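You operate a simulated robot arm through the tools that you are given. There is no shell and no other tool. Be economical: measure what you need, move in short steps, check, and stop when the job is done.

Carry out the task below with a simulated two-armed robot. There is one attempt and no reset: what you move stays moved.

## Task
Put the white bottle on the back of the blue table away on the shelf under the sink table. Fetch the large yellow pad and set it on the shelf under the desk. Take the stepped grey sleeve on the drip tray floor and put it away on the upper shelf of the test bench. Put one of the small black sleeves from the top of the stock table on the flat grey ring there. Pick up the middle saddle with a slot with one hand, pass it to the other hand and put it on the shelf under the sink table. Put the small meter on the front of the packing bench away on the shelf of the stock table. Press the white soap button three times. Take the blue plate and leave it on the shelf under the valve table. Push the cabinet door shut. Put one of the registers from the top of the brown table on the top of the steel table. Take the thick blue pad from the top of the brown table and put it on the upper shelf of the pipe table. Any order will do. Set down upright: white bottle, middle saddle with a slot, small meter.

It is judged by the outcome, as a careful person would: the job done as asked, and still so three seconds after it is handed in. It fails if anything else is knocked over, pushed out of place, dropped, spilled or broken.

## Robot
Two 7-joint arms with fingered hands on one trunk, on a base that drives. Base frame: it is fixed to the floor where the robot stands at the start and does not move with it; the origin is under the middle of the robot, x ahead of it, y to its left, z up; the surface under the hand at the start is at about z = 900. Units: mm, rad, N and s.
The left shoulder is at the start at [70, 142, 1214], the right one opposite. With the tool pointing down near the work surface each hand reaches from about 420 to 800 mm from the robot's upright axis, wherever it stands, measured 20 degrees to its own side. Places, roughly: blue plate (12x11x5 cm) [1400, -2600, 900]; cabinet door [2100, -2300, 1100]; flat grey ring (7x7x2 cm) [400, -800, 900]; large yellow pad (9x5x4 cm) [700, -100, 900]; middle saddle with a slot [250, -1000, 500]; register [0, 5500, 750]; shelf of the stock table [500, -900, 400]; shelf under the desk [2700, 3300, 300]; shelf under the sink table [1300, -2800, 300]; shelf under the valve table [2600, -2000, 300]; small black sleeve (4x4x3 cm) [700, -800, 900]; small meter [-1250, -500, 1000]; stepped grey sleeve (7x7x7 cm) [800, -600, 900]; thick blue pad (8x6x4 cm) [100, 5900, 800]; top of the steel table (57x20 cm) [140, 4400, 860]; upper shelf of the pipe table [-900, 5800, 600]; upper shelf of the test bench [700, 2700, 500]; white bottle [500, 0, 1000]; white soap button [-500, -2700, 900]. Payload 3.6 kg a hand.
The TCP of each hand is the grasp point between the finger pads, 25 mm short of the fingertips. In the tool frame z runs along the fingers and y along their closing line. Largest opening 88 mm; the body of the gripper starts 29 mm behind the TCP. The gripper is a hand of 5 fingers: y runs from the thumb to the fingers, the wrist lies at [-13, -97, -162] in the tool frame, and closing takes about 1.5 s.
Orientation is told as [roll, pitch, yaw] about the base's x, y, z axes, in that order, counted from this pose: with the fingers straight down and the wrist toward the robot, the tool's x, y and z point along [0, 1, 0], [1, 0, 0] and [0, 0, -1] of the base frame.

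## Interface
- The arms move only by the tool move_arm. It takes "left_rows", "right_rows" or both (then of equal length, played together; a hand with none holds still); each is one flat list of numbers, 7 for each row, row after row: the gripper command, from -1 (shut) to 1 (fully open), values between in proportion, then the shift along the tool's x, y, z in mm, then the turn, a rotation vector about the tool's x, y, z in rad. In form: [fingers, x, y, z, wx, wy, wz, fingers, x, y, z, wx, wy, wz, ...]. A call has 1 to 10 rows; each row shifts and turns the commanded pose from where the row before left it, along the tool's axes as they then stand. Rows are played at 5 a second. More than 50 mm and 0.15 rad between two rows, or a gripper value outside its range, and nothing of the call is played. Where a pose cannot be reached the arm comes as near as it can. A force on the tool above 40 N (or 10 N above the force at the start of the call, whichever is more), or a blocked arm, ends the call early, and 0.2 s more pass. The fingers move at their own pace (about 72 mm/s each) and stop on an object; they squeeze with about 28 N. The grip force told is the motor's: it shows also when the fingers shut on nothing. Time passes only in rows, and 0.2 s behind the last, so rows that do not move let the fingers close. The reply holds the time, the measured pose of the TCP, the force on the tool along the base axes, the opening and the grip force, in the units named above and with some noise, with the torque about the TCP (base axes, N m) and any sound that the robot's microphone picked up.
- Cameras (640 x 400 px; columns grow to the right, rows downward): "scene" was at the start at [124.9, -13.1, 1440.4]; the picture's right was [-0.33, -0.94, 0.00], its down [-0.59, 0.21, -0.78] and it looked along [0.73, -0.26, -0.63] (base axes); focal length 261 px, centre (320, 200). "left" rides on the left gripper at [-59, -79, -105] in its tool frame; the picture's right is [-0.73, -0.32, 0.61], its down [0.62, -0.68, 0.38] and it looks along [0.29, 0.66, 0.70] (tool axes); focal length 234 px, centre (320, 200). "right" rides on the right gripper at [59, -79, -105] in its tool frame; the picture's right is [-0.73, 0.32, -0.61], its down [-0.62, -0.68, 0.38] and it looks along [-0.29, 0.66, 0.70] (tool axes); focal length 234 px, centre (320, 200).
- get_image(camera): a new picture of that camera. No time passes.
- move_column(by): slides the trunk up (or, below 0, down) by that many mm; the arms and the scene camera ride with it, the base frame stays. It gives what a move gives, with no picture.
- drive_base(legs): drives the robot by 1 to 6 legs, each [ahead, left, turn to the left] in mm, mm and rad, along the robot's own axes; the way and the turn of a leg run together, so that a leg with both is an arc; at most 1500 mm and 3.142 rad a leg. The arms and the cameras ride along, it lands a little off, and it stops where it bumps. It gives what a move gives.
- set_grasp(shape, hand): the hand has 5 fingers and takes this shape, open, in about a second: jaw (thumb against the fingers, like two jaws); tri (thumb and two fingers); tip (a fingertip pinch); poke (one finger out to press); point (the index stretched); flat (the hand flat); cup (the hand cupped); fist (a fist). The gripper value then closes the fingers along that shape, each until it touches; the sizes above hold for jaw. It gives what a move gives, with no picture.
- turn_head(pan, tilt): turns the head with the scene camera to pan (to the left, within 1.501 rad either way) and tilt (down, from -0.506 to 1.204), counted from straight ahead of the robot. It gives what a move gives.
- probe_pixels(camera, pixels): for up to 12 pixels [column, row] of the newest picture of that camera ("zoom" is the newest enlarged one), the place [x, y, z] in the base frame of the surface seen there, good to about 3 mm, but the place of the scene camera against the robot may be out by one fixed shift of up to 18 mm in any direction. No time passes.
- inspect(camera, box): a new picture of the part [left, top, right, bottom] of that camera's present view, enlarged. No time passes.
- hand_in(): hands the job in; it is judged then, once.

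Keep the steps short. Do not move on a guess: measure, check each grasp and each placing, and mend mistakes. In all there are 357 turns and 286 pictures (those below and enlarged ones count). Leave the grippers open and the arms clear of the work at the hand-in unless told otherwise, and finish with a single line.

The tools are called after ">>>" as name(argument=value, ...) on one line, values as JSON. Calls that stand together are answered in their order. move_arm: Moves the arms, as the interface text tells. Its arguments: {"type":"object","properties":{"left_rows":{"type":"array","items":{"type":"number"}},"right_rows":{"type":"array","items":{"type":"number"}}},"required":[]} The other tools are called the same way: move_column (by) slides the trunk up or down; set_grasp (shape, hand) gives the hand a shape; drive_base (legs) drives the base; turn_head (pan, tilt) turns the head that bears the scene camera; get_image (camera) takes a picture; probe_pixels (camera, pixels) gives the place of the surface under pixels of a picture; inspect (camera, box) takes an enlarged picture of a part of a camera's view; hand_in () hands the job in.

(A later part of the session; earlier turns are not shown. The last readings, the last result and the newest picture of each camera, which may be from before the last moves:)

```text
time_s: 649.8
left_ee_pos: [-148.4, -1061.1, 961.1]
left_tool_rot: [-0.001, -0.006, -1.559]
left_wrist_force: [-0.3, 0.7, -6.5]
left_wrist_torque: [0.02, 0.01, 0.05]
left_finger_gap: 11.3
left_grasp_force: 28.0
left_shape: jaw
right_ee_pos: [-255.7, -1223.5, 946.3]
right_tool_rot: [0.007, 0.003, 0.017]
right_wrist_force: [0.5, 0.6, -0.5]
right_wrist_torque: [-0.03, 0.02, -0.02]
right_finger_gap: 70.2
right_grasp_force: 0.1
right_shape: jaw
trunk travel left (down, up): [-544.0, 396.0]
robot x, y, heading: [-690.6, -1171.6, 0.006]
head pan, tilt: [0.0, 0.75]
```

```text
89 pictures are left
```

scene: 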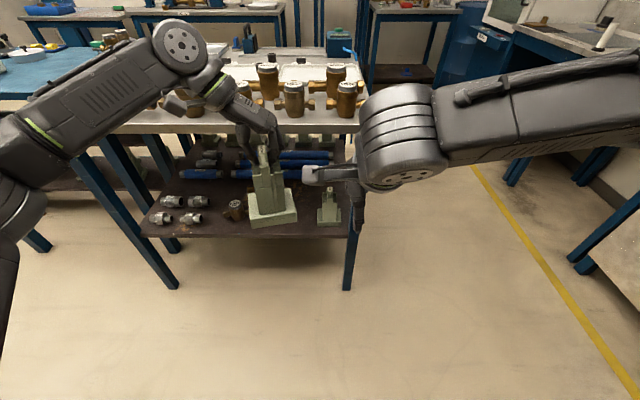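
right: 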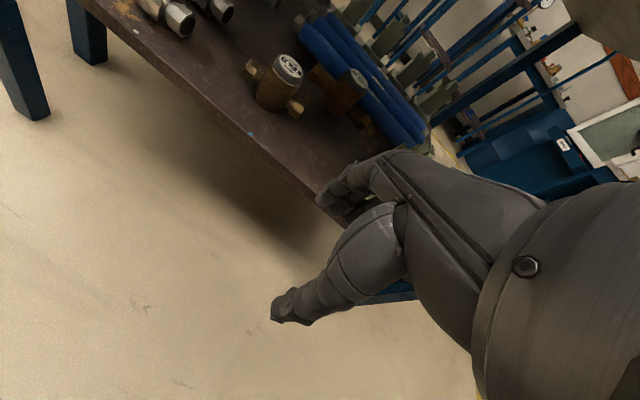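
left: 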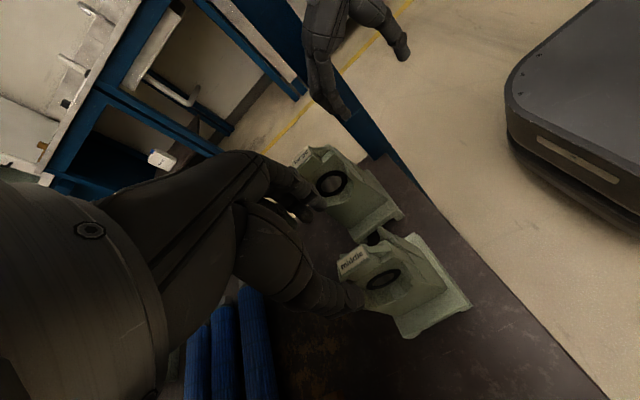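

I prepare the right hand: yaw +90° (wrist to the right), fully open.

>>> move_arm(right_rows=[1, 0, 0, 0, 0, 0, -0.149, 1, 0, 0, 0, 0, 0, -0.149, 1, 0, 0, 0, 0, 0, -0.149, 1, 0, 0, 0, 0, 0, -0.149, 1, 0, 0, 0, 0, 0, -0.149, 1, 0, 0, 0, 0, 0, -0.149, 1, 0, 0, 0, 0, 0, -0.149, 1, 0, 0, 0, 0, 0, -0.149, 1, 0, 0, 0, 0, 0, -0.149, 1, 0, 0, 0, 0, 0, -0.149])

>>> move_arm(right_rows=[1, 0, 0, 0, 0, 0, -0.07, 1, 0, 0, 0, 0, -0.1375, 0, 1, 0, 0, 0, 0, -0.1375, 0, 1, 0, 0, 0, 0, -0.1375, 0, 1, 0, 0, 0, 0, -0.1375, 0, 1, 0, 0, 0, 0, -0.1375, 0, 1, 0, 0, 0, 0, -0.1375, 0, 1, 0, 0, 0, 0, -0.1375, 0, 1, 0, 0, 0, 0, -0.1375, 0])

>>> get_image(camera="scene")

```text
time_s: 652.0
left_ee_pos: [-148.2, -1060.8, 960.2]
left_tool_rot: [-0.001, -0.007, -1.558]
left_wrist_force: [0.9, 1.2, -7.1]
left_wrist_torque: [0.04, -0.01, 0.0]
left_finger_gap: 11.4
left_grasp_force: 28.0
left_shape: jaw
right_ee_pos: [-256.5, -1222.5, 946.9]
right_tool_rot: [0.002, -0.005, 1.51]
right_wrist_force: [0.1, 0.6, -0.2]
right_wrist_torque: [0.01, -0.01, 0.02]
right_finger_gap: 87.6
right_grasp_force: 0.0
right_shape: jaw
trunk travel left (down, up): [-544.0, 396.0]
robot x, y, heading: [-689.3, -1171.2, 0.008]
head pan, tilt: [0.0, 0.75]
```

```text
time_s: 654.0
left_ee_pos: [-149.1, -1061.4, 960.4]
left_tool_rot: [-0.002, -0.003, -1.558]
left_wrist_force: [0.2, 0.0, -7.3]
left_wrist_torque: [0.02, 0.0, -0.04]
left_finger_gap: 11.3
left_grasp_force: 28.1
left_shape: jaw
right_ee_pos: [-246.9, -1220.7, 946.6]
right_tool_rot: [-1.096, -0.008, 1.578]
right_wrist_force: [0.0, 0.1, 0.8]
right_wrist_torque: [-0.01, 0.0, -0.01]
right_finger_gap: 87.9
right_grasp_force: 0.0
right_shape: jaw
right hand out of reach, approached as far as the arm can: row 9
trunk travel left (down, up): [-544.0, 396.0]
robot x, y, heading: [-692.7, -1168.5, 0.011]
head pan, tilt: [0.0, 0.75]
```

```text
88 pictures are left
```

scene: 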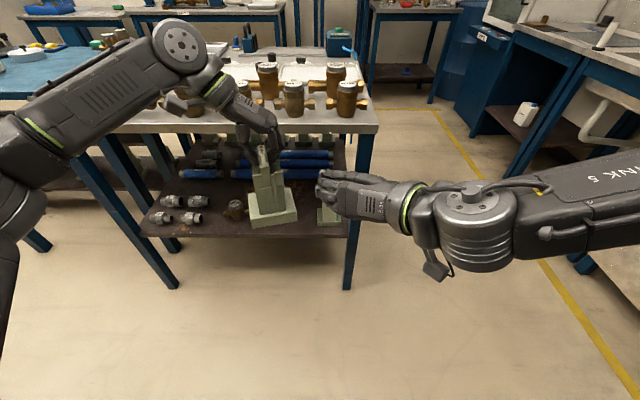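

I bring the saddle (left hand) to the middle in front: 130 mm right, 40 mm forward.

>>> move_arm(left_rows=[-1, 12, 0, 0, 0, 0, 0, -1, 12, 30, 0, 0, 0, 0, -1, 12, 30, 0, 0, 0, 0, -1, 6, 35, 0, 0, 0, 0, -1, 0, 35, 0, 0, 0, 0, -1, 0, 0, 0, 0, 0, 0], right_rows=[1, 0, 0, 0, 0, 0, 0, 1, 0, 0, 0, 0, 0, 0, 1, 0, 0, 0, 0, 0, 0, 1, 0, 0, 0, 0, 0, 0, 1, 0, 0, 0, 0, 0, 0, 1, 0, 0, 0, 0, 0, 0])

>>> get_image(camera="scene")

>>> get_image(camera="right")

```text
time_s: 655.4
left_ee_pos: [-106.2, -1189.8, 959.5]
left_tool_rot: [0.001, -0.007, -1.557]
left_wrist_force: [0.5, -0.4, -7.2]
left_wrist_torque: [-0.04, -0.05, -0.01]
left_finger_gap: 11.1
left_grasp_force: 27.1
left_shape: jaw
right_ee_pos: [-246.9, -1219.5, 947.2]
right_tool_rot: [-1.099, -0.003, 1.579]
right_wrist_force: [0.2, 0.7, -0.1]
right_wrist_torque: [-0.02, 0.01, -0.01]
right_finger_gap: 87.9
right_grasp_force: 0.1
right_shape: jaw
trunk travel left (down, up): [-544.0, 396.0]
robot x, y, heading: [-693.5, -1168.1, 0.01]
head pan, tilt: [0.0, 0.75]
```

```text
87 pictures are left
```

scene: 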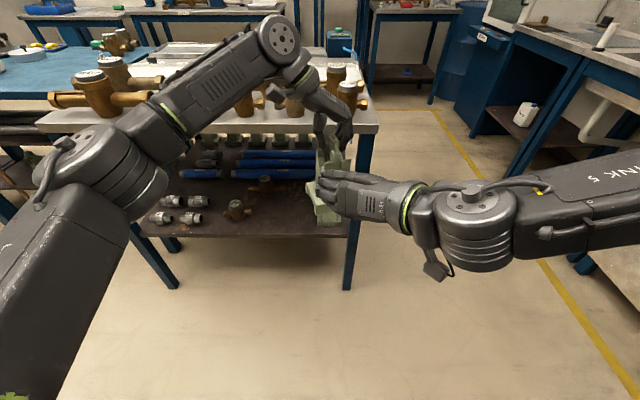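

```text
86 pictures are left
```

right: 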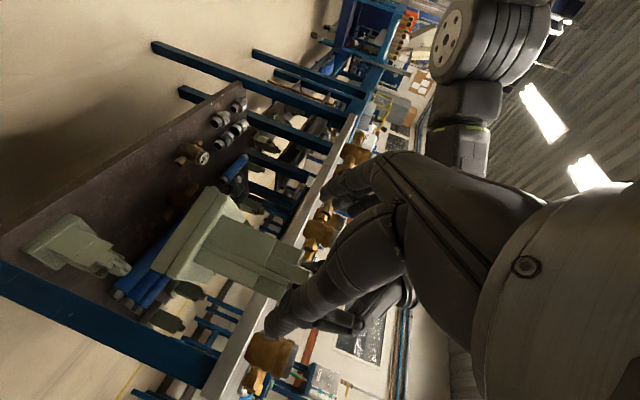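

Both are reachable. I lower the right hand to the tower's mid height and align it laterally.

>>> move_arm(right_rows=[1, 35, 14, 18, 0, 0, 0, 1, 35.2, 14.5, 18, 0, 0, 0, 1, 0, 0, 0, 0, 0, 0])

>>> get_image(camera="right")

```text
time_s: 656.2
left_ee_pos: [-106.3, -1190.7, 961.2]
left_tool_rot: [-0.001, -0.005, -1.559]
left_wrist_force: [-0.9, -0.6, -6.4]
left_wrist_torque: [-0.02, 0.01, -0.01]
left_finger_gap: 11.3
left_grasp_force: 27.7
left_shape: jaw
right_ee_pos: [-247.4, -1192.3, 868.8]
right_tool_rot: [-1.101, -0.005, 1.577]
right_wrist_force: [0.4, 0.2, 1.3]
right_wrist_torque: [-0.02, 0.0, 0.02]
right_finger_gap: 87.6
right_grasp_force: 0.0
right_shape: jaw
trunk travel left (down, up): [-544.0, 396.0]
robot x, y, heading: [-692.5, -1169.8, 0.008]
head pan, tilt: [0.0, 0.75]
```

```text
85 pictures are left
```

right: 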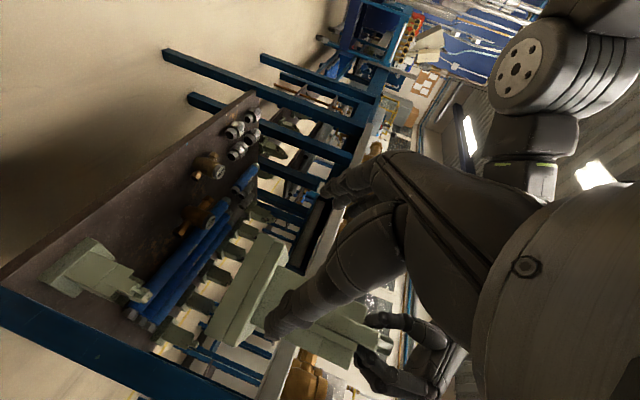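

The tower lies straight ahead at the expected spot. Move forward 130 mm around it.

>>> move_arm(right_rows=[1, -19.8, 0.5, 38.5, 0, 0, 0, 1, -19.8, 0.5, 38.5, 0, 0, 0, 1, -18, 0, 35, 0, 0, 0, 1, 0, 0, 0, 0, 0, 0])

>>> get_image(camera="right")

>>> get_image(camera="left")

```text
time_s: 657.2
left_ee_pos: [-106.2, -1190.2, 960.8]
left_tool_rot: [-0.002, -0.006, -1.56]
left_wrist_force: [3.1, -1.4, -5.2]
left_wrist_torque: [-0.04, -0.06, 0.0]
left_finger_gap: 11.2
left_grasp_force: 27.7
left_shape: jaw
right_ee_pos: [-123.3, -1193.5, 875.5]
right_tool_rot: [-1.096, -0.006, 1.579]
right_wrist_force: [-2.5, 0.7, -0.9]
right_wrist_torque: [-0.09, -0.16, 0.05]
right_finger_gap: 87.6
right_grasp_force: 0.1
right_shape: jaw
right hand out of reach, approached as far as the arm can: row 3
trunk travel left (down, up): [-544.0, 396.0]
robot x, y, heading: [-686.1, -1168.7, 0.009]
head pan, tilt: [0.0, 0.75]
```

```text
84 pictures are left
```

right: 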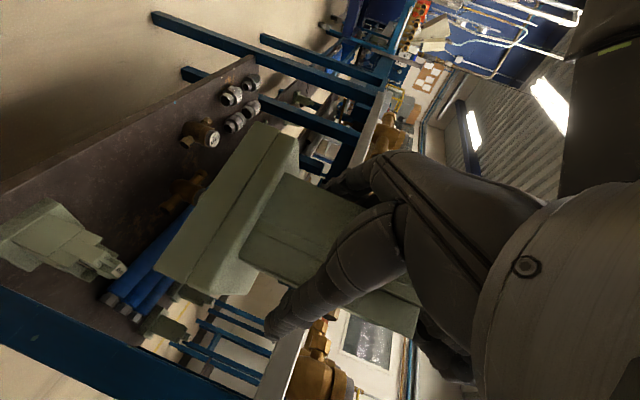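

```text
83 pictures are left
```

left: 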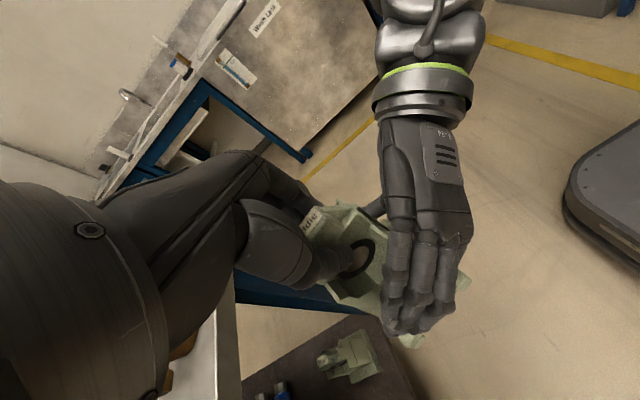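

The right hand surrounds the tower. Close it.

>>> move_arm(right_rows=[0.4, 0, 0, 0, 0, 0, 0, 0, 0, 0, 0, 0, 0, 0, -0.5, 0, 0, 0, 0, 0, 0, -1, 0, 0, 0, 0, 0, 0, -1, 0, 0, 0, 0, 0, 0, -1, 0, 0, 0, 0, 0, 0, -1, 0, 0, 0, 0, 0, 0])

>>> get_image(camera="right")

```text
time_s: 658.8
left_ee_pos: [-106.1, -1189.7, 960.4]
left_tool_rot: [0.001, -0.006, -1.558]
left_wrist_force: [3.8, -4.9, -6.4]
left_wrist_torque: [-0.09, -0.1, -0.09]
left_finger_gap: 11.0
left_grasp_force: 27.8
left_shape: jaw
right_ee_pos: [-123.1, -1192.8, 874.3]
right_tool_rot: [-1.098, -0.006, 1.577]
right_wrist_force: [-4.3, 5.1, 0.7]
right_wrist_torque: [-0.36, -0.21, 0.16]
right_finger_gap: 55.0
right_grasp_force: 27.8
right_shape: jaw
trunk travel left (down, up): [-544.0, 396.0]
robot x, y, heading: [-689.6, -1167.2, 0.007]
head pan, tilt: [0.0, 0.75]
```

```text
82 pictures are left
```

right: 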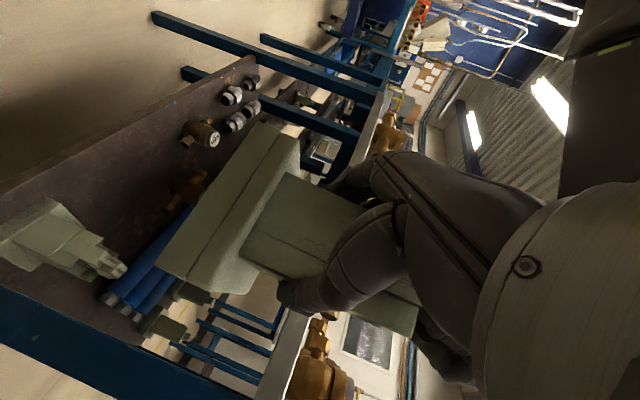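

Right hand grips the tower (gap 55, 28 N). Now the left hand opens and rises away.

>>> move_arm(left_rows=[-0.5, 0, 0, 0, 0, 0, 0, 0, 0, 0, 0, 0, 0, 0, 0.3, 0, 0, 0, 0, 0, 0, 0.3, 0, 0, 0, 0, 0, 0, 0.3, 0, 0, -30, 0, 0, 0, 0.3, 0, 0, -40, 0, 0, 0, 0.3, 0, 0, -40, 0, 0, 0])

>>> get_image(camera="scene")

```text
time_s: 660.4
left_ee_pos: [-107.2, -1191.1, 1073.7]
left_tool_rot: [0.01, -0.006, -1.558]
left_wrist_force: [0.0, 0.0, 0.1]
left_wrist_torque: [0.04, -0.01, -0.01]
left_finger_gap: 56.8
left_grasp_force: 0.0
left_shape: jaw
right_ee_pos: [-125.1, -1194.4, 875.1]
right_tool_rot: [-1.099, -0.008, 1.578]
right_wrist_force: [0.0, 0.5, 1.0]
right_wrist_torque: [-0.04, 0.1, 0.01]
right_finger_gap: 53.9
right_grasp_force: 27.7
right_shape: jaw
trunk travel left (down, up): [-544.0, 396.0]
robot x, y, heading: [-689.2, -1168.6, 0.003]
head pan, tilt: [0.0, 0.75]
```

```text
81 pictures are left
```

scene: 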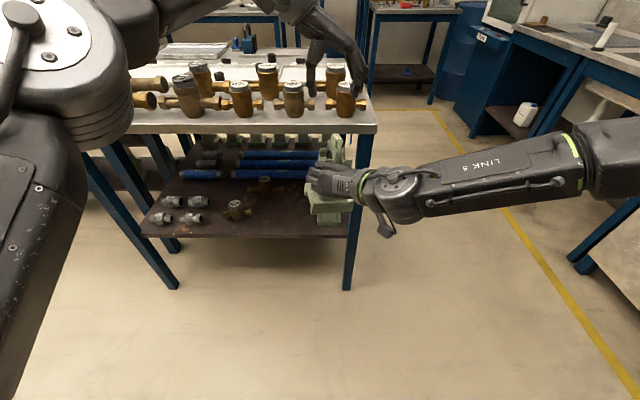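

The wrist force reads near zero; I check that the saddle is really in the right hand.

>>> get_image(camera="right")

>>> inspect(camera="scene", box=[270, 110, 420, 250])

```text
80 pictures are left
```

right: 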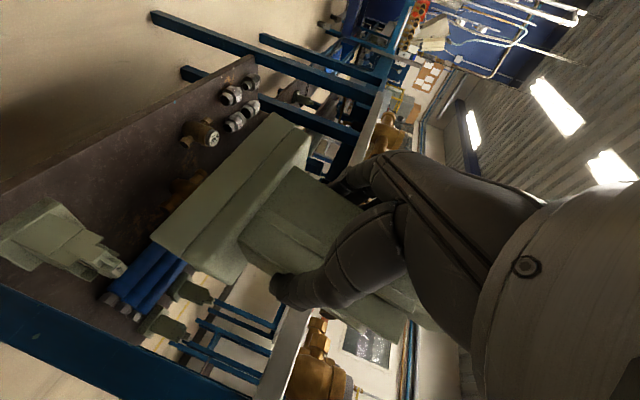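

```text
2.86 times, centred on (345, 180) of scene
```

zoom: 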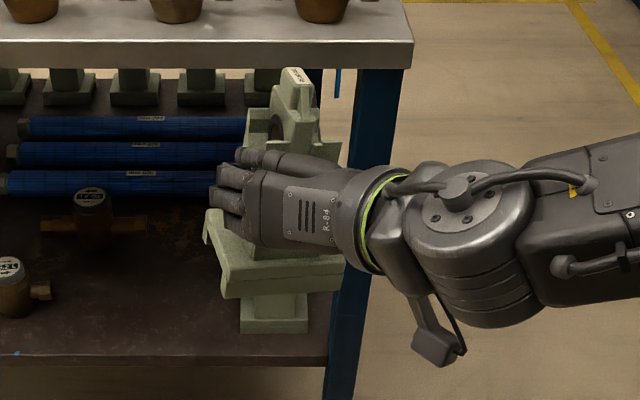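

>>> probe_pixels(camera="scene", pixels=[[342, 186], [349, 205], [388, 201], [352, 213], [389, 211], [345, 190], [373, 137], [372, 141]])

>>> probe_pixels(camera="zoom", pixels=[[225, 262], [215, 225], [340, 262], [300, 270], [250, 255], [230, 290], [335, 285], [293, 78], [300, 72], [250, 120], [305, 120]])

```text
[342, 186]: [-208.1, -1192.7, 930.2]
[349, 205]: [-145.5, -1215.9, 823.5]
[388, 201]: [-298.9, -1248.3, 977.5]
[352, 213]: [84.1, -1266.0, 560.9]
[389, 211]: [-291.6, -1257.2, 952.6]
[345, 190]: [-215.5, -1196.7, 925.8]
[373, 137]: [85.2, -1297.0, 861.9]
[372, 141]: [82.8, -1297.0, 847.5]
```

```text
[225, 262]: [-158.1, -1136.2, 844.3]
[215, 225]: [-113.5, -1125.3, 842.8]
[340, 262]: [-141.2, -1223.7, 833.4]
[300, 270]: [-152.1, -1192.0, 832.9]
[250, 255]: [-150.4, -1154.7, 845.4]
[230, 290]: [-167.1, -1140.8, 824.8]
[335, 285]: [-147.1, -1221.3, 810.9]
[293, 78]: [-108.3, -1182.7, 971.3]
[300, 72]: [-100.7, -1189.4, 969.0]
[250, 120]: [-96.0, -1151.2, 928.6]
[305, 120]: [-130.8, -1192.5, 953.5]
```

The saddle is held, but rolled ~7° (left side higher) after the transfer. I roll the hand back by 0.125 rad and move the left hand aside.

>>> move_arm(right_rows=[-1, 0, 0, 0, 0.0285, 0, -0.0555, -1, 0, 0, 0, 0.0285, 0, -0.0555, -1, 0, 0, 0, 0, 0, 0], left_rows=[0.3, -20, -30, -20, 0, 0, 0, 0.3, -20, -30, -20, 0, 0, 0, 0.3, -20, -30, -20, 0, 0, 0])

>>> inspect(camera="scene", box=[270, 110, 420, 250])

>>> probe_pixels(camera="zoom", pixels=[[225, 262], [215, 225], [335, 262], [300, 265], [250, 255], [230, 290], [335, 285], [260, 285], [310, 285]])

```text
time_s: 661.2
left_ee_pos: [-169.2, -1100.1, 1130.8]
left_tool_rot: [0.003, -0.008, -1.557]
left_wrist_force: [0.8, 0.4, 0.7]
left_wrist_torque: [-0.03, 0.01, 0.03]
left_finger_gap: 56.8
left_grasp_force: 0.0
left_shape: jaw
right_ee_pos: [-125.2, -1197.5, 875.0]
right_tool_rot: [-1.1, 0.12, 1.576]
right_wrist_force: [-0.3, 0.2, 0.4]
right_wrist_torque: [-0.04, 0.1, -0.02]
right_finger_gap: 53.7
right_grasp_force: 27.6
right_shape: jaw
right hand out of reach, approached as far as the arm can: row 2
trunk travel left (down, up): [-544.0, 396.0]
robot x, y, heading: [-689.0, -1173.0, 0.009]
head pan, tilt: [0.0, 0.75]
```

```text
2.86 times, centred on (345, 180) of scene
```

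zoom: 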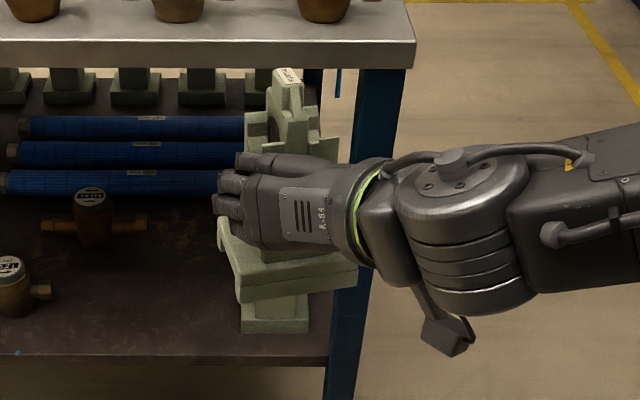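

```text
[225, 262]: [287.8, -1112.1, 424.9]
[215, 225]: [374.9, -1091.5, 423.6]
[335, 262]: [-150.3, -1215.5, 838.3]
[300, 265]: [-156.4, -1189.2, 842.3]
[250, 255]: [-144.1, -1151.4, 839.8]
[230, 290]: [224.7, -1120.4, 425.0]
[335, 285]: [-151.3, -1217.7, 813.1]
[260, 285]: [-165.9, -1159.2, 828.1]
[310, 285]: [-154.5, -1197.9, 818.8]
```

Level now. With the left hand free I fetch the bottle on the same trip: raise the trunk, move the right hand 120 mm outward, and drive to the blue table.

>>> move_column(by=220)

>>> move_arm(right_rows=[-1, 0, -40, 0, 0, 0, 0, -1, 0, -40, 0, 0, 0, 0, -1, 0, -40, 0, 0, 0, 0])

>>> drive_base(legs=[[0, 1090, 0], [560, 0, 0]])

>>> turn_head(pan=0.1, tilt=0.75)

>>> get_image(camera="scene")

>>> get_image(camera="left")

```text
time_s: 663.5
left_ee_pos: [-167.0, -1102.3, 1350.0]
left_tool_rot: [0.002, -0.006, -1.554]
left_wrist_force: [0.7, 0.5, -0.9]
left_wrist_torque: [0.02, -0.01, 0.01]
left_finger_gap: 56.9
left_grasp_force: 0.0
left_shape: jaw
right_ee_pos: [-124.6, -1197.8, 1094.9]
right_tool_rot: [-1.098, 0.119, 1.578]
right_wrist_force: [1.4, 0.6, -6.9]
right_wrist_torque: [-0.04, 0.09, -0.01]
right_finger_gap: 53.9
right_grasp_force: 27.5
right_shape: jaw
trunk travel left (down, up): [-764.0, 176.0]
robot x, y, heading: [-688.0, -1171.1, 0.008]
head pan, tilt: [0.0, 0.75]
```

```text
time_s: 664.4
left_ee_pos: [-167.6, -1102.8, 1350.3]
left_tool_rot: [0.003, -0.005, -1.554]
left_wrist_force: [-0.2, 0.4, 0.1]
left_wrist_torque: [0.04, 0.01, 0.02]
left_finger_gap: 56.7
left_grasp_force: 0.0
left_shape: jaw
right_ee_pos: [-124.3, -1319.7, 1108.6]
right_tool_rot: [-1.097, 0.119, 1.58]
right_wrist_force: [0.4, -0.6, -6.2]
right_wrist_torque: [0.02, 0.13, 0.0]
right_finger_gap: 53.8
right_grasp_force: 27.8
right_shape: jaw
trunk travel left (down, up): [-764.0, 176.0]
robot x, y, heading: [-689.4, -1173.3, 0.007]
head pan, tilt: [0.0, 0.75]
```

```text
time_s: 672.8
left_ee_pos: [382.9, 5.1, 1350.0]
left_tool_rot: [0.004, -0.007, -1.554]
left_wrist_force: [0.5, -0.9, 0.0]
left_wrist_torque: [-0.01, 0.02, 0.0]
left_finger_gap: 56.9
left_grasp_force: 0.0
left_shape: jaw
right_ee_pos: [428.0, -210.1, 1107.4]
right_tool_rot: [-1.1, 0.118, 1.579]
right_wrist_force: [0.0, -0.7, -6.5]
right_wrist_torque: [0.01, 0.14, -0.02]
right_finger_gap: 53.4
right_grasp_force: 28.0
right_shape: jaw
trunk travel left (down, up): [-764.0, 176.0]
robot x, y, heading: [-137.7, -62.9, 0.012]
head pan, tilt: [0.0, 0.75]
```

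```text
time_s: 673.5
left_ee_pos: [384.3, 5.4, 1350.3]
left_tool_rot: [0.001, -0.008, -1.554]
left_wrist_force: [0.3, -0.4, -0.5]
left_wrist_torque: [-0.01, -0.04, 0.03]
left_finger_gap: 57.0
left_grasp_force: 0.1
left_shape: jaw
right_ee_pos: [430.2, -211.0, 1107.1]
right_tool_rot: [-1.098, 0.119, 1.582]
right_wrist_force: [-0.1, -0.1, -6.9]
right_wrist_torque: [0.0, 0.12, -0.01]
right_finger_gap: 53.6
right_grasp_force: 28.0
right_shape: jaw
trunk travel left (down, up): [-764.0, 176.0]
robot x, y, heading: [-138.5, -63.5, 0.004]
head pan, tilt: [0.099, 0.75]
```

```text
77 pictures are left
```

scene: 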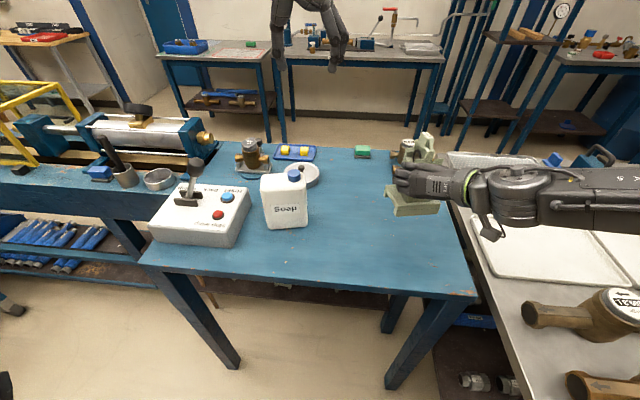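

```text
76 pictures are left
```

left: 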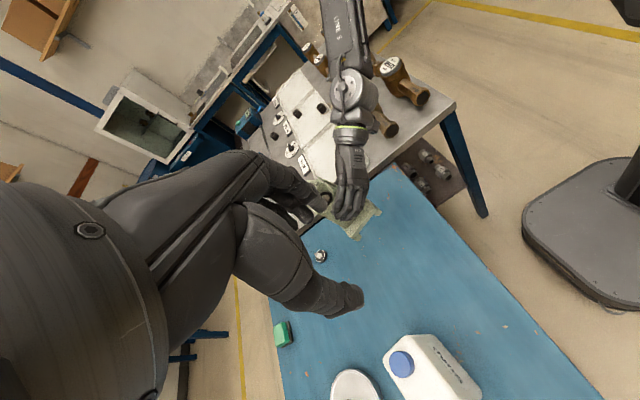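

>>> probe_pixels(camera="left", pixels=[[402, 363], [393, 360], [411, 365], [403, 354], [401, 373], [440, 370], [430, 340], [465, 385], [395, 390]])

>>> inspect(camera="scene", box=[230, 150, 350, 240])

```text
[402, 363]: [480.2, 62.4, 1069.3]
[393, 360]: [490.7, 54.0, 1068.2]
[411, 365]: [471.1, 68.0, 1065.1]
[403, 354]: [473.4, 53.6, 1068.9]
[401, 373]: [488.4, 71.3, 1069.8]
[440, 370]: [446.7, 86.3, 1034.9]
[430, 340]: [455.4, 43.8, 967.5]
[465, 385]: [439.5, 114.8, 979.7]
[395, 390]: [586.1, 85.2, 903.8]
```

```text
4.44 times, centred on (290, 195) of scene
```

zoom: 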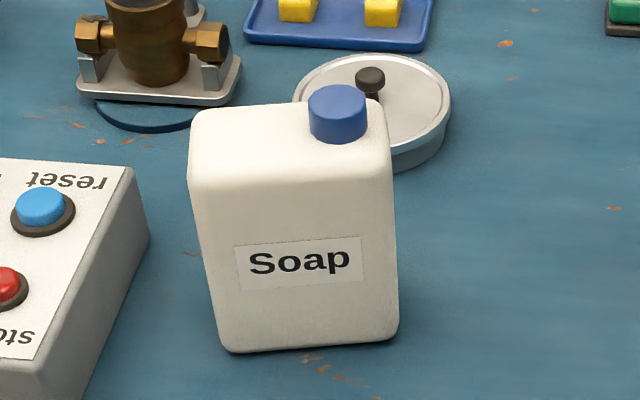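

Cap centre (480,62), top 1069. I drive 60 mm closer, then move the left hand above the cap (closing left–right).

>>> drive_base(legs=[[60, 0, 0]])

>>> move_arm(left_rows=[0.5, 9, -14, 40, 0, 0, 0, 0.5, 9, -14, 40, 0, 0, 0, 0.5, 9, -14, 40, 0, 0, 0, 0.5, 9, -13, 40, 0, 0, 0, 0.5, 0, 0, 45, 0, 0, 0, 0.5, 0, 0, 30, 0, 0, 0, 0.5, 0, 0, 0, 0, 0, 0])

>>> get_image(camera="left")

```text
time_s: 674.5
left_ee_pos: [436.4, 6.1, 1353.8]
left_tool_rot: [0.007, -0.008, -1.554]
left_wrist_force: [-0.5, -0.3, 0.4]
left_wrist_torque: [0.0, -0.03, -0.02]
left_finger_gap: 56.8
left_grasp_force: 0.0
left_shape: jaw
right_ee_pos: [484.1, -210.1, 1111.1]
right_tool_rot: [-1.101, 0.119, 1.581]
right_wrist_force: [-1.0, -0.3, -5.7]
right_wrist_torque: [0.01, 0.07, -0.02]
right_finger_gap: 53.6
right_grasp_force: 27.7
right_shape: jaw
trunk travel left (down, up): [-764.0, 176.0]
robot x, y, heading: [-80.3, -59.0, 0.011]
head pan, tilt: [0.099, 0.75]
```

```text
time_s: 676.0
left_ee_pos: [478.5, 60.1, 1114.5]
left_tool_rot: [0.004, -0.007, -1.554]
left_wrist_force: [1.3, -1.0, 0.6]
left_wrist_torque: [0.03, -0.01, 0.01]
left_finger_gap: 65.7
left_grasp_force: 0.1
left_shape: jaw
right_ee_pos: [487.9, -208.8, 1108.0]
right_tool_rot: [-1.097, 0.118, 1.58]
right_wrist_force: [-0.7, -0.2, -7.3]
right_wrist_torque: [-0.01, 0.1, 0.03]
right_finger_gap: 53.3
right_grasp_force: 28.2
right_shape: jaw
trunk travel left (down, up): [-764.0, 176.0]
robot x, y, heading: [-78.3, -67.7, 0.008]
head pan, tilt: [0.099, 0.75]
```

```text
74 pictures are left
```

left: 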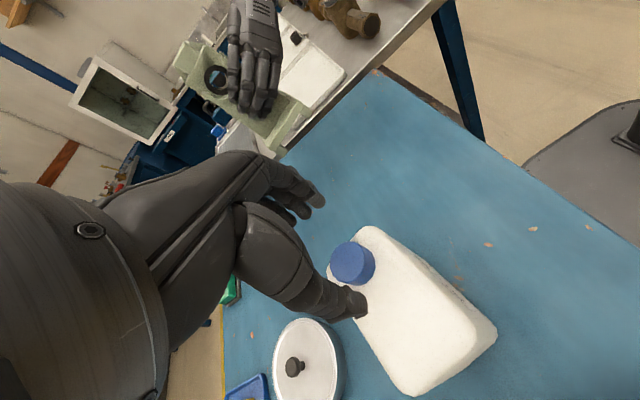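

>>> move_arm(left_rows=[0.5, 2, -3, 25, 0, 0, 0, 0.5, 0, 0, 24, 0, 0, 0, -1, 0, 0, 0, 0, 0, 0, -1, 0, 0, 0, 0, 0, 0, -1, 0, 0, 0, 0, 0, 0, -1, 0, 0, 0, 0, 0, 0, -1, 0, 0, 0, 0, 0, 0])

>>> move_arm(left_rows=[-1, 0, 0, -8, 0, 0, 0, -1, 0, 0, -12, 0, 0, 0, -1, 0, 0, -15, 0, 0, 0, -1, 0, 0, 0, 0, 0, 0])

>>> get_image(camera="scene")

```text
time_s: 676.7
left_ee_pos: [481.1, 58.5, 1075.7]
left_tool_rot: [0.015, -0.02, -1.555]
left_wrist_force: [-0.3, -1.8, 8.8]
left_wrist_torque: [0.27, 0.04, 0.02]
left_finger_gap: 52.6
left_grasp_force: 2.6
left_shape: jaw
right_ee_pos: [486.4, -209.5, 1106.9]
right_tool_rot: [-1.097, 0.118, 1.582]
right_wrist_force: [-0.3, -0.6, -6.4]
right_wrist_torque: [0.0, 0.09, -0.03]
right_finger_gap: 53.4
right_grasp_force: 28.3
right_shape: jaw
trunk travel left (down, up): [-764.0, 176.0]
robot x, y, heading: [-78.2, -61.6, 0.012]
head pan, tilt: [0.099, 0.75]
stopped in row 3 (left hand): the force on the tool passed its limit at 46 N (the readings are from after the stop); the commanded pose is now the measured one
```

```text
time_s: 677.7
left_ee_pos: [483.6, 62.3, 1106.8]
left_tool_rot: [0.01, -0.018, -1.554]
left_wrist_force: [-0.5, -0.5, -10.3]
left_wrist_torque: [-0.32, -0.05, -0.01]
left_finger_gap: 20.8
left_grasp_force: 28.1
left_shape: jaw
right_ee_pos: [491.6, -209.1, 1107.1]
right_tool_rot: [-1.096, 0.117, 1.582]
right_wrist_force: [-0.8, -0.8, -7.1]
right_wrist_torque: [-0.02, 0.11, 0.02]
right_finger_gap: 53.5
right_grasp_force: 28.0
right_shape: jaw
trunk travel left (down, up): [-764.0, 176.0]
robot x, y, heading: [-77.5, -61.8, 0.008]
head pan, tilt: [0.099, 0.75]
```

```text
73 pictures are left
```

scene: 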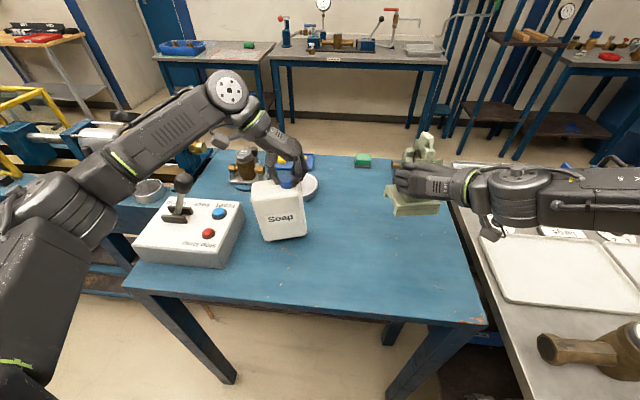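

The bottle is lifted (10 N) by its cap, leaning a little. I zoom to check.

>>> inspect(camera="scene", box=[220, 140, 340, 260])

>>> probe_pixels(camera="zoom", pixels=[[165, 235], [300, 205], [225, 390], [340, 365], [180, 310], [320, 290], [245, 230]])

```text
3.33 times, centred on (280, 200) of scene
```

zoom: 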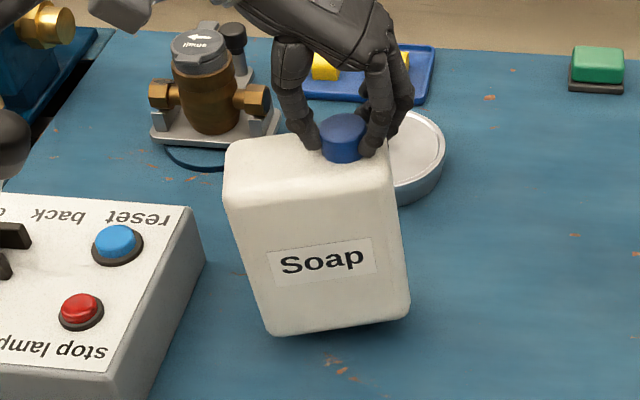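

```text
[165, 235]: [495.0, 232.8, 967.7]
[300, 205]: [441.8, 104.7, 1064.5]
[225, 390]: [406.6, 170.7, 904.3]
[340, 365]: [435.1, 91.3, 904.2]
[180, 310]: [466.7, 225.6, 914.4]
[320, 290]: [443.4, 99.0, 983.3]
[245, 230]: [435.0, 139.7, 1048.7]
```

I roll the left hand +0.12 rad to level the bottle, lift higher and check.

>>> move_arm(left_rows=[-1, 0, 0, -20, 0.06, 0, 0, -1, 0, 0, -20, 0.06, 0, 0, -1, 0, 0, -35, 0, 0, 0, -1, 0, 0, 0, 0, 0, 0])

>>> inspect(camera="scene", box=[220, 110, 340, 250])

>>> probe_pixels(camera="zoom", pixels=[[235, 215], [235, 310], [375, 210], [375, 290], [300, 215], [300, 290], [270, 330], [380, 312]])

```text
time_s: 678.7
left_ee_pos: [482.7, 57.6, 1182.2]
left_tool_rot: [0.012, 0.102, -1.552]
left_wrist_force: [-0.9, 0.0, -9.5]
left_wrist_torque: [-0.35, 0.0, 0.01]
left_finger_gap: 21.1
left_grasp_force: 28.0
left_shape: jaw
right_ee_pos: [490.0, -209.0, 1107.1]
right_tool_rot: [-1.095, 0.118, 1.582]
right_wrist_force: [-0.6, 0.3, -7.2]
right_wrist_torque: [-0.01, 0.14, 0.0]
right_finger_gap: 53.4
right_grasp_force: 28.4
right_shape: jaw
trunk travel left (down, up): [-764.0, 176.0]
robot x, y, heading: [-81.6, -63.1, 0.004]
head pan, tilt: [0.099, 0.75]
```

```text
2.86 times, centred on (280, 180) of scene
```

zoom: 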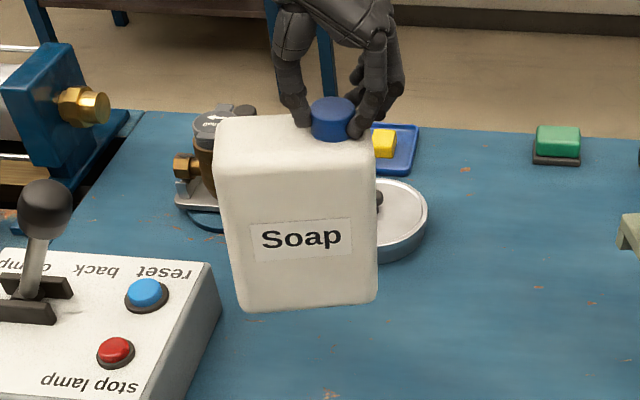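

```text
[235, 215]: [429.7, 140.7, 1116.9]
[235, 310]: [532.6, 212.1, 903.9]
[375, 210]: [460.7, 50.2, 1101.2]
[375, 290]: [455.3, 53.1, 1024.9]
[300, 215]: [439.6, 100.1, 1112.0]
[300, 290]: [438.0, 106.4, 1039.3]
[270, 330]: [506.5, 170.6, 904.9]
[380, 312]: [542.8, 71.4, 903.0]
```

Both items are level. I back out, turn south and carry them to the sink table.

>>> drive_base(legs=[[-450, 0, 0], [0, 0, -1.575], [1500, 0, 0], [200, 0, 0]])

>>> drive_base(legs=[[0, 1500, 0], [0, 330, 0]])

>>> turn_head(pan=0.0, tilt=0.6)

>>> get_image(camera="scene")

```text
time_s: 693.5
left_ee_pos: [-363.1, -2345.9, 1184.3]
left_tool_rot: [0.013, 0.101, -3.112]
left_wrist_force: [0.1, 1.2, -10.1]
left_wrist_torque: [-0.02, 0.35, 0.01]
left_finger_gap: 20.3
left_grasp_force: 28.4
left_shape: jaw
right_ee_pos: [-630.4, -2355.8, 1108.3]
right_tool_rot: [-1.097, 0.118, 0.023]
right_wrist_force: [-0.7, -0.2, -6.8]
right_wrist_torque: [0.11, 0.05, -0.01]
right_finger_gap: 52.8
right_grasp_force: 27.5
right_shape: jaw
trunk travel left (down, up): [-764.0, 176.0]
robot x, y, heading: [-494.0, -1789.4, -1.549]
head pan, tilt: [0.099, 0.75]
```

```text
time_s: 702.8
left_ee_pos: [1456.0, -2332.1, 1183.2]
left_tool_rot: [0.009, 0.105, -3.133]
left_wrist_force: [-0.3, -0.4, -10.2]
left_wrist_torque: [-0.08, 0.34, -0.02]
left_finger_gap: 20.5
left_grasp_force: 28.1
left_shape: jaw
right_ee_pos: [1189.6, -2335.5, 1105.8]
right_tool_rot: [-1.096, 0.116, 0.002]
right_wrist_force: [-1.1, 0.1, -6.1]
right_wrist_torque: [0.08, 0.01, -0.02]
right_finger_gap: 52.6
right_grasp_force: 28.4
right_shape: jaw
trunk travel left (down, up): [-764.0, 176.0]
robot x, y, heading: [1344.4, -1770.5, -1.563]
head pan, tilt: [0.099, 0.75]
```

```text
time_s: 703.5
left_ee_pos: [1458.5, -2331.6, 1181.7]
left_tool_rot: [0.01, 0.103, -3.133]
left_wrist_force: [-0.3, 0.4, -9.6]
left_wrist_torque: [-0.06, 0.34, 0.06]
left_finger_gap: 20.3
left_grasp_force: 28.5
left_shape: jaw
right_ee_pos: [1190.7, -2335.5, 1106.0]
right_tool_rot: [-1.096, 0.12, 0.001]
right_wrist_force: [0.4, 0.0, -6.7]
right_wrist_torque: [0.12, 0.03, 0.0]
right_finger_gap: 52.8
right_grasp_force: 28.0
right_shape: jaw
trunk travel left (down, up): [-764.0, 176.0]
robot x, y, heading: [1341.1, -1767.3, -1.571]
head pan, tilt: [0.0, 0.6]
```

```text
70 pictures are left
```

scene: 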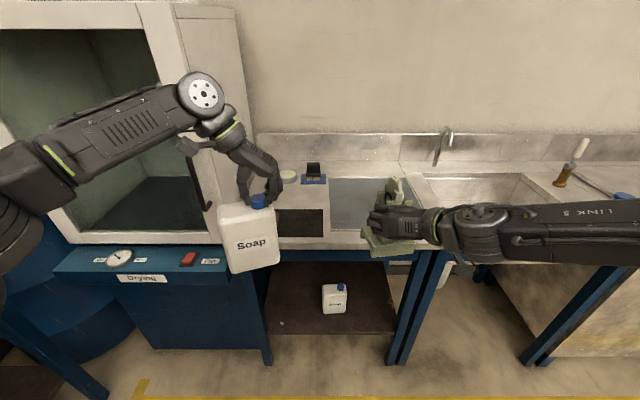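

>>> probe_pixels(camera="scene", pixels=[[280, 320], [385, 325], [335, 325], [334, 308], [265, 340], [400, 350], [275, 275], [380, 275], [300, 245], [390, 250], [330, 270]])

>>> move_column(by=-400)

>>> move_column(by=-270)

>>> turn_head(pan=0.0, tilt=0.4)

>>> get_image(camera="scene")

```text
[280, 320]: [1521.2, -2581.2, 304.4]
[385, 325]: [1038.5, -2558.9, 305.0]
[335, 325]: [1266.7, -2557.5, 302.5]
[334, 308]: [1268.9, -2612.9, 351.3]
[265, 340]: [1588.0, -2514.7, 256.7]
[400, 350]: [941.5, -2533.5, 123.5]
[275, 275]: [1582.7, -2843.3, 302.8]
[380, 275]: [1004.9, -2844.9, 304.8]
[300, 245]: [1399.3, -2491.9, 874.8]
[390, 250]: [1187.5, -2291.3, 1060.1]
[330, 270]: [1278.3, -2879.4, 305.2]
```

```text
time_s: 707.3
left_ee_pos: [1457.8, -2329.1, 782.9]
left_tool_rot: [0.009, 0.102, -3.133]
left_wrist_force: [-0.2, -0.6, -10.4]
left_wrist_torque: [-0.06, 0.33, 0.02]
left_finger_gap: 20.5
left_grasp_force: 27.9
left_shape: jaw
right_ee_pos: [1191.0, -2334.0, 707.2]
right_tool_rot: [-1.097, 0.119, 0.002]
right_wrist_force: [-0.1, -0.2, -7.0]
right_wrist_torque: [0.13, 0.05, 0.01]
right_finger_gap: 52.8
right_grasp_force: 27.7
right_shape: jaw
trunk travel left (down, up): [-364.0, 576.0]
robot x, y, heading: [1345.6, -1767.7, -1.57]
head pan, tilt: [0.0, 0.6]
```

```text
time_s: 710.0
left_ee_pos: [1458.0, -2329.8, 511.3]
left_tool_rot: [0.008, 0.103, -3.133]
left_wrist_force: [0.6, 0.5, -9.6]
left_wrist_torque: [-0.05, 0.35, 0.01]
left_finger_gap: 20.1
left_grasp_force: 28.2
left_shape: jaw
right_ee_pos: [1191.1, -2333.1, 436.5]
right_tool_rot: [-1.095, 0.118, 0.002]
right_wrist_force: [0.0, 0.3, -6.9]
right_wrist_torque: [0.09, 0.02, 0.03]
right_finger_gap: 52.6
right_grasp_force: 28.0
right_shape: jaw
trunk travel left (down, up): [-94.0, 846.0]
robot x, y, heading: [1341.9, -1769.2, -1.568]
head pan, tilt: [0.0, 0.6]
```

```text
time_s: 710.8
left_ee_pos: [1459.2, -2329.4, 512.2]
left_tool_rot: [0.008, 0.103, -3.134]
left_wrist_force: [-0.2, -0.3, -10.3]
left_wrist_torque: [-0.06, 0.35, -0.01]
left_finger_gap: 20.5
left_grasp_force: 28.0
left_shape: jaw
right_ee_pos: [1191.3, -2333.4, 437.6]
right_tool_rot: [-1.095, 0.12, 0.002]
right_wrist_force: [0.5, -0.1, -6.3]
right_wrist_torque: [0.14, 0.02, 0.0]
right_finger_gap: 52.7
right_grasp_force: 27.8
right_shape: jaw
trunk travel left (down, up): [-94.0, 846.0]
robot x, y, heading: [1339.6, -1768.6, -1.565]
head pan, tilt: [0.0, 0.4]
```

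```text
69 pictures are left
```

scene: 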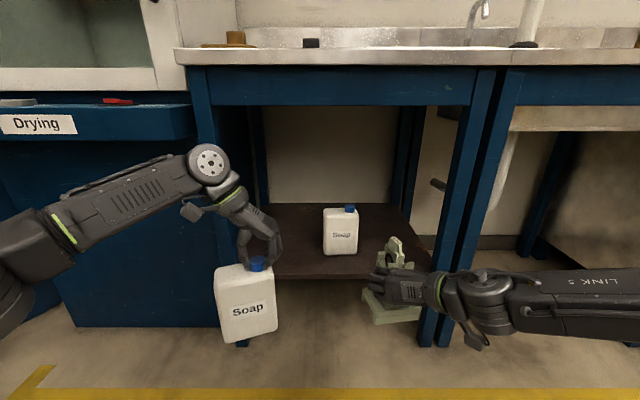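

The left forearm would meet the table leg, so I turn the left hand's yaw back (wrist behind), rotating about the vertical so the bottle stays upright.

>>> move_arm(left_rows=[-1, 0, 0, 0, 0, -0.0153, -0.148, -1, 0, 0, 0, 0, -0.0153, -0.148, -1, 0, 0, 0, 0, -0.0153, -0.148, -1, 0, 0, 0, 0, -0.0153, -0.148, -1, 0, 0, 0, 0, -0.0153, -0.148, -1, 0, 0, 0, 0, -0.0153, -0.148, -1, 0, 0, 0, 0, -0.0153, -0.148, -1, 0, 0, 0, 0, -0.0153, -0.148, -1, 0, 0, 0, 0, -0.0153, -0.148, -1, 0, 0, 0, 0, -0.0153, -0.148])

>>> drive_base(legs=[[120, -45, 0]])

>>> get_image(camera="scene")

```text
time_s: 713.0
left_ee_pos: [1457.9, -2329.0, 512.8]
left_tool_rot: [0.0, 0.094, -1.644]
left_wrist_force: [-0.3, 0.1, -11.1]
left_wrist_torque: [-0.3, -0.03, 0.0]
left_finger_gap: 20.3
left_grasp_force: 28.1
left_shape: jaw
right_ee_pos: [1191.2, -2333.9, 436.3]
right_tool_rot: [-1.097, 0.117, 0.001]
right_wrist_force: [0.1, -1.0, -6.9]
right_wrist_torque: [0.13, 0.02, -0.02]
right_finger_gap: 52.6
right_grasp_force: 28.0
right_shape: jaw
trunk travel left (down, up): [-94.0, 846.0]
robot x, y, heading: [1343.2, -1770.2, -1.57]
head pan, tilt: [0.0, 0.4]
```

```text
time_s: 714.3
left_ee_pos: [1411.9, -2451.3, 511.3]
left_tool_rot: [0.0, 0.095, -1.646]
left_wrist_force: [0.0, -0.1, -10.0]
left_wrist_torque: [-0.36, -0.07, -0.03]
left_finger_gap: 20.1
left_grasp_force: 27.8
left_shape: jaw
right_ee_pos: [1145.8, -2456.8, 436.5]
right_tool_rot: [-1.096, 0.119, 0.002]
right_wrist_force: [0.2, 0.5, -6.8]
right_wrist_torque: [0.12, 0.02, -0.01]
right_finger_gap: 52.6
right_grasp_force: 28.3
right_shape: jaw
trunk travel left (down, up): [-94.0, 846.0]
robot x, y, heading: [1297.7, -1896.0, -1.567]
head pan, tilt: [0.0, 0.4]
```

```text
68 pictures are left
```

scene: 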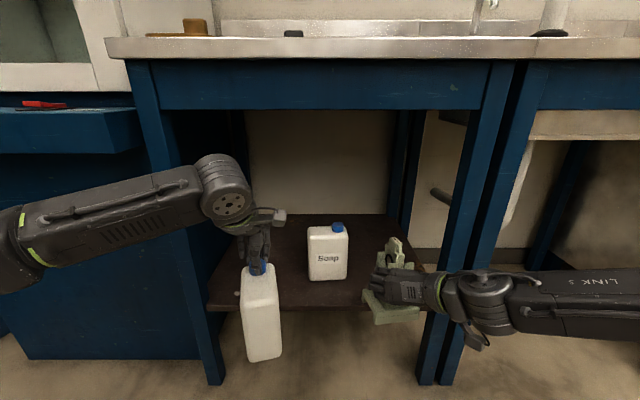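

>>> drive_base(legs=[[100, 0, 0]])

>>> get_image(camera="scene")

```text
time_s: 715.4
left_ee_pos: [1414.1, -2551.4, 511.5]
left_tool_rot: [0.0, 0.093, -1.643]
left_wrist_force: [0.7, -0.6, -10.0]
left_wrist_torque: [-0.37, 0.02, 0.0]
left_finger_gap: 20.1
left_grasp_force: 27.9
left_shape: jaw
right_ee_pos: [1146.3, -2555.9, 435.9]
right_tool_rot: [-1.094, 0.119, 0.001]
right_wrist_force: [-0.8, -0.3, -6.6]
right_wrist_torque: [0.13, 0.0, 0.0]
right_finger_gap: 52.7
right_grasp_force: 28.0
right_shape: jaw
trunk travel left (down, up): [-94.0, 846.0]
robot x, y, heading: [1298.1, -1990.1, -1.573]
head pan, tilt: [0.0, 0.4]
```

```text
67 pictures are left
```

scene: 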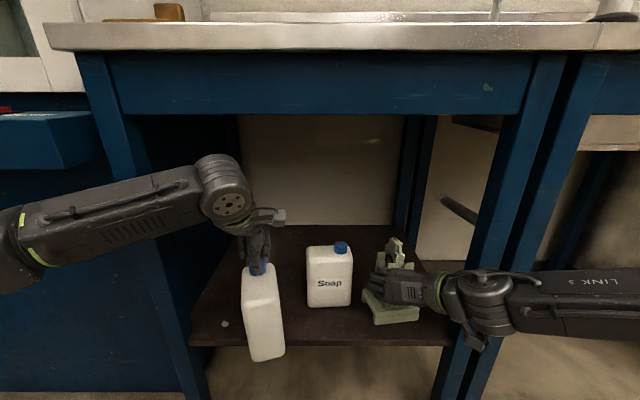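

>>> drive_base(legs=[[70, 0, 0]])

>>> get_image(camera="right")

>>> get_image(camera="scene")

```text
time_s: 716.4
left_ee_pos: [1415.2, -2621.3, 510.9]
left_tool_rot: [0.0, 0.093, -1.646]
left_wrist_force: [0.1, 0.1, -10.6]
left_wrist_torque: [-0.36, -0.01, -0.03]
left_finger_gap: 20.1
left_grasp_force: 27.8
left_shape: jaw
right_ee_pos: [1146.1, -2625.1, 435.3]
right_tool_rot: [-1.095, 0.119, 0.004]
right_wrist_force: [0.6, 0.1, -5.9]
right_wrist_torque: [0.09, 0.0, 0.0]
right_finger_gap: 52.7
right_grasp_force: 27.7
right_shape: jaw
trunk travel left (down, up): [-94.0, 846.0]
robot x, y, heading: [1293.9, -2059.2, -1.571]
head pan, tilt: [0.0, 0.4]
```

```text
66 pictures are left
```

right: 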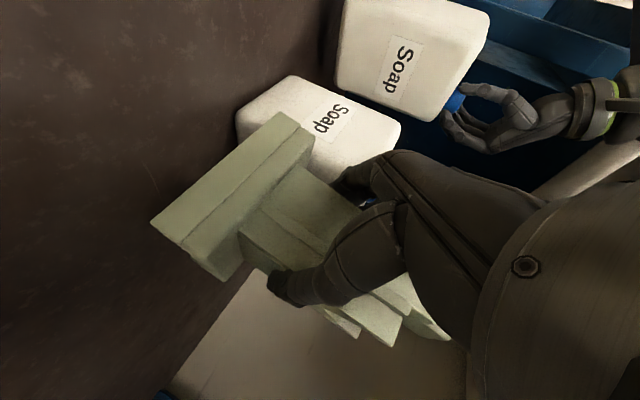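

```text
65 pictures are left
```

scene: 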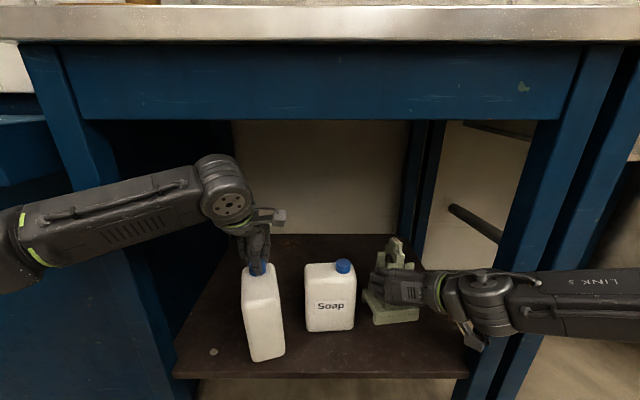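

>>> probe_pixels(camera="right", pixels=[[255, 115], [300, 100], [330, 150], [300, 135], [280, 125], [200, 200], [220, 265], [130, 280], [100, 150]])

>>> probe_pixels(camera="scene", pixels=[[350, 300], [310, 300], [376, 308], [415, 318], [378, 320], [372, 345], [280, 330], [250, 340], [395, 355]])

```text
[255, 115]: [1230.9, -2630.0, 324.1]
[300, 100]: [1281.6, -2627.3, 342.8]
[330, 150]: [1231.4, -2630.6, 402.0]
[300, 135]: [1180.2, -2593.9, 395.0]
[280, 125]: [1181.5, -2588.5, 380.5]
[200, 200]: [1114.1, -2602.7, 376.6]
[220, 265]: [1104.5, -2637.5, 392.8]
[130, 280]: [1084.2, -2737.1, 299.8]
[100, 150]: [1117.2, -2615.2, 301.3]
```

```text
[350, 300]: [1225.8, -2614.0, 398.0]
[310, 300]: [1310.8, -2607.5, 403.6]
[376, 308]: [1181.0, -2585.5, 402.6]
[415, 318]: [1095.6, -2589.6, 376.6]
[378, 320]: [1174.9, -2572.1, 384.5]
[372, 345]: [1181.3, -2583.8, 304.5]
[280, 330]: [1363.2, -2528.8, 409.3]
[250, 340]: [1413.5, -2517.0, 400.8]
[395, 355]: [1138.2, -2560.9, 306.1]
```

46 mm clearance to the canister. Lower the saddle 60 mm.

>>> move_arm(right_rows=[-1, 17.8, 0, 9.1, 0, 0, 0, -1, 17.8, 0, 9.1, 0, 0, 0, -1, 17.8, 0, 9.1, 0, 0, 0, -1, 0, 0, 0, 0, 0, 0])

>>> inspect(camera="scene", box=[290, 220, 480, 380])

```text
time_s: 717.4
left_ee_pos: [1414.6, -2621.0, 512.8]
left_tool_rot: [-0.001, 0.095, -1.645]
left_wrist_force: [-0.4, 0.1, -10.7]
left_wrist_torque: [-0.29, -0.05, 0.01]
left_finger_gap: 20.4
left_grasp_force: 28.0
left_shape: jaw
right_ee_pos: [1140.2, -2625.9, 377.7]
right_tool_rot: [-1.097, 0.119, 0.004]
right_wrist_force: [1.3, 1.4, -2.8]
right_wrist_torque: [-0.04, 0.08, 0.01]
right_finger_gap: 52.6
right_grasp_force: 28.0
right_shape: jaw
trunk travel left (down, up): [-94.0, 846.0]
robot x, y, heading: [1296.5, -2065.7, -1.569]
head pan, tilt: [0.0, 0.4]
```

```text
2.50 times, centred on (385, 300) of scene
```

zoom: 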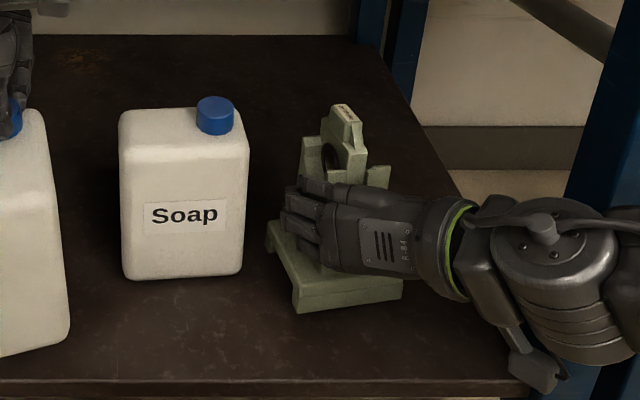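

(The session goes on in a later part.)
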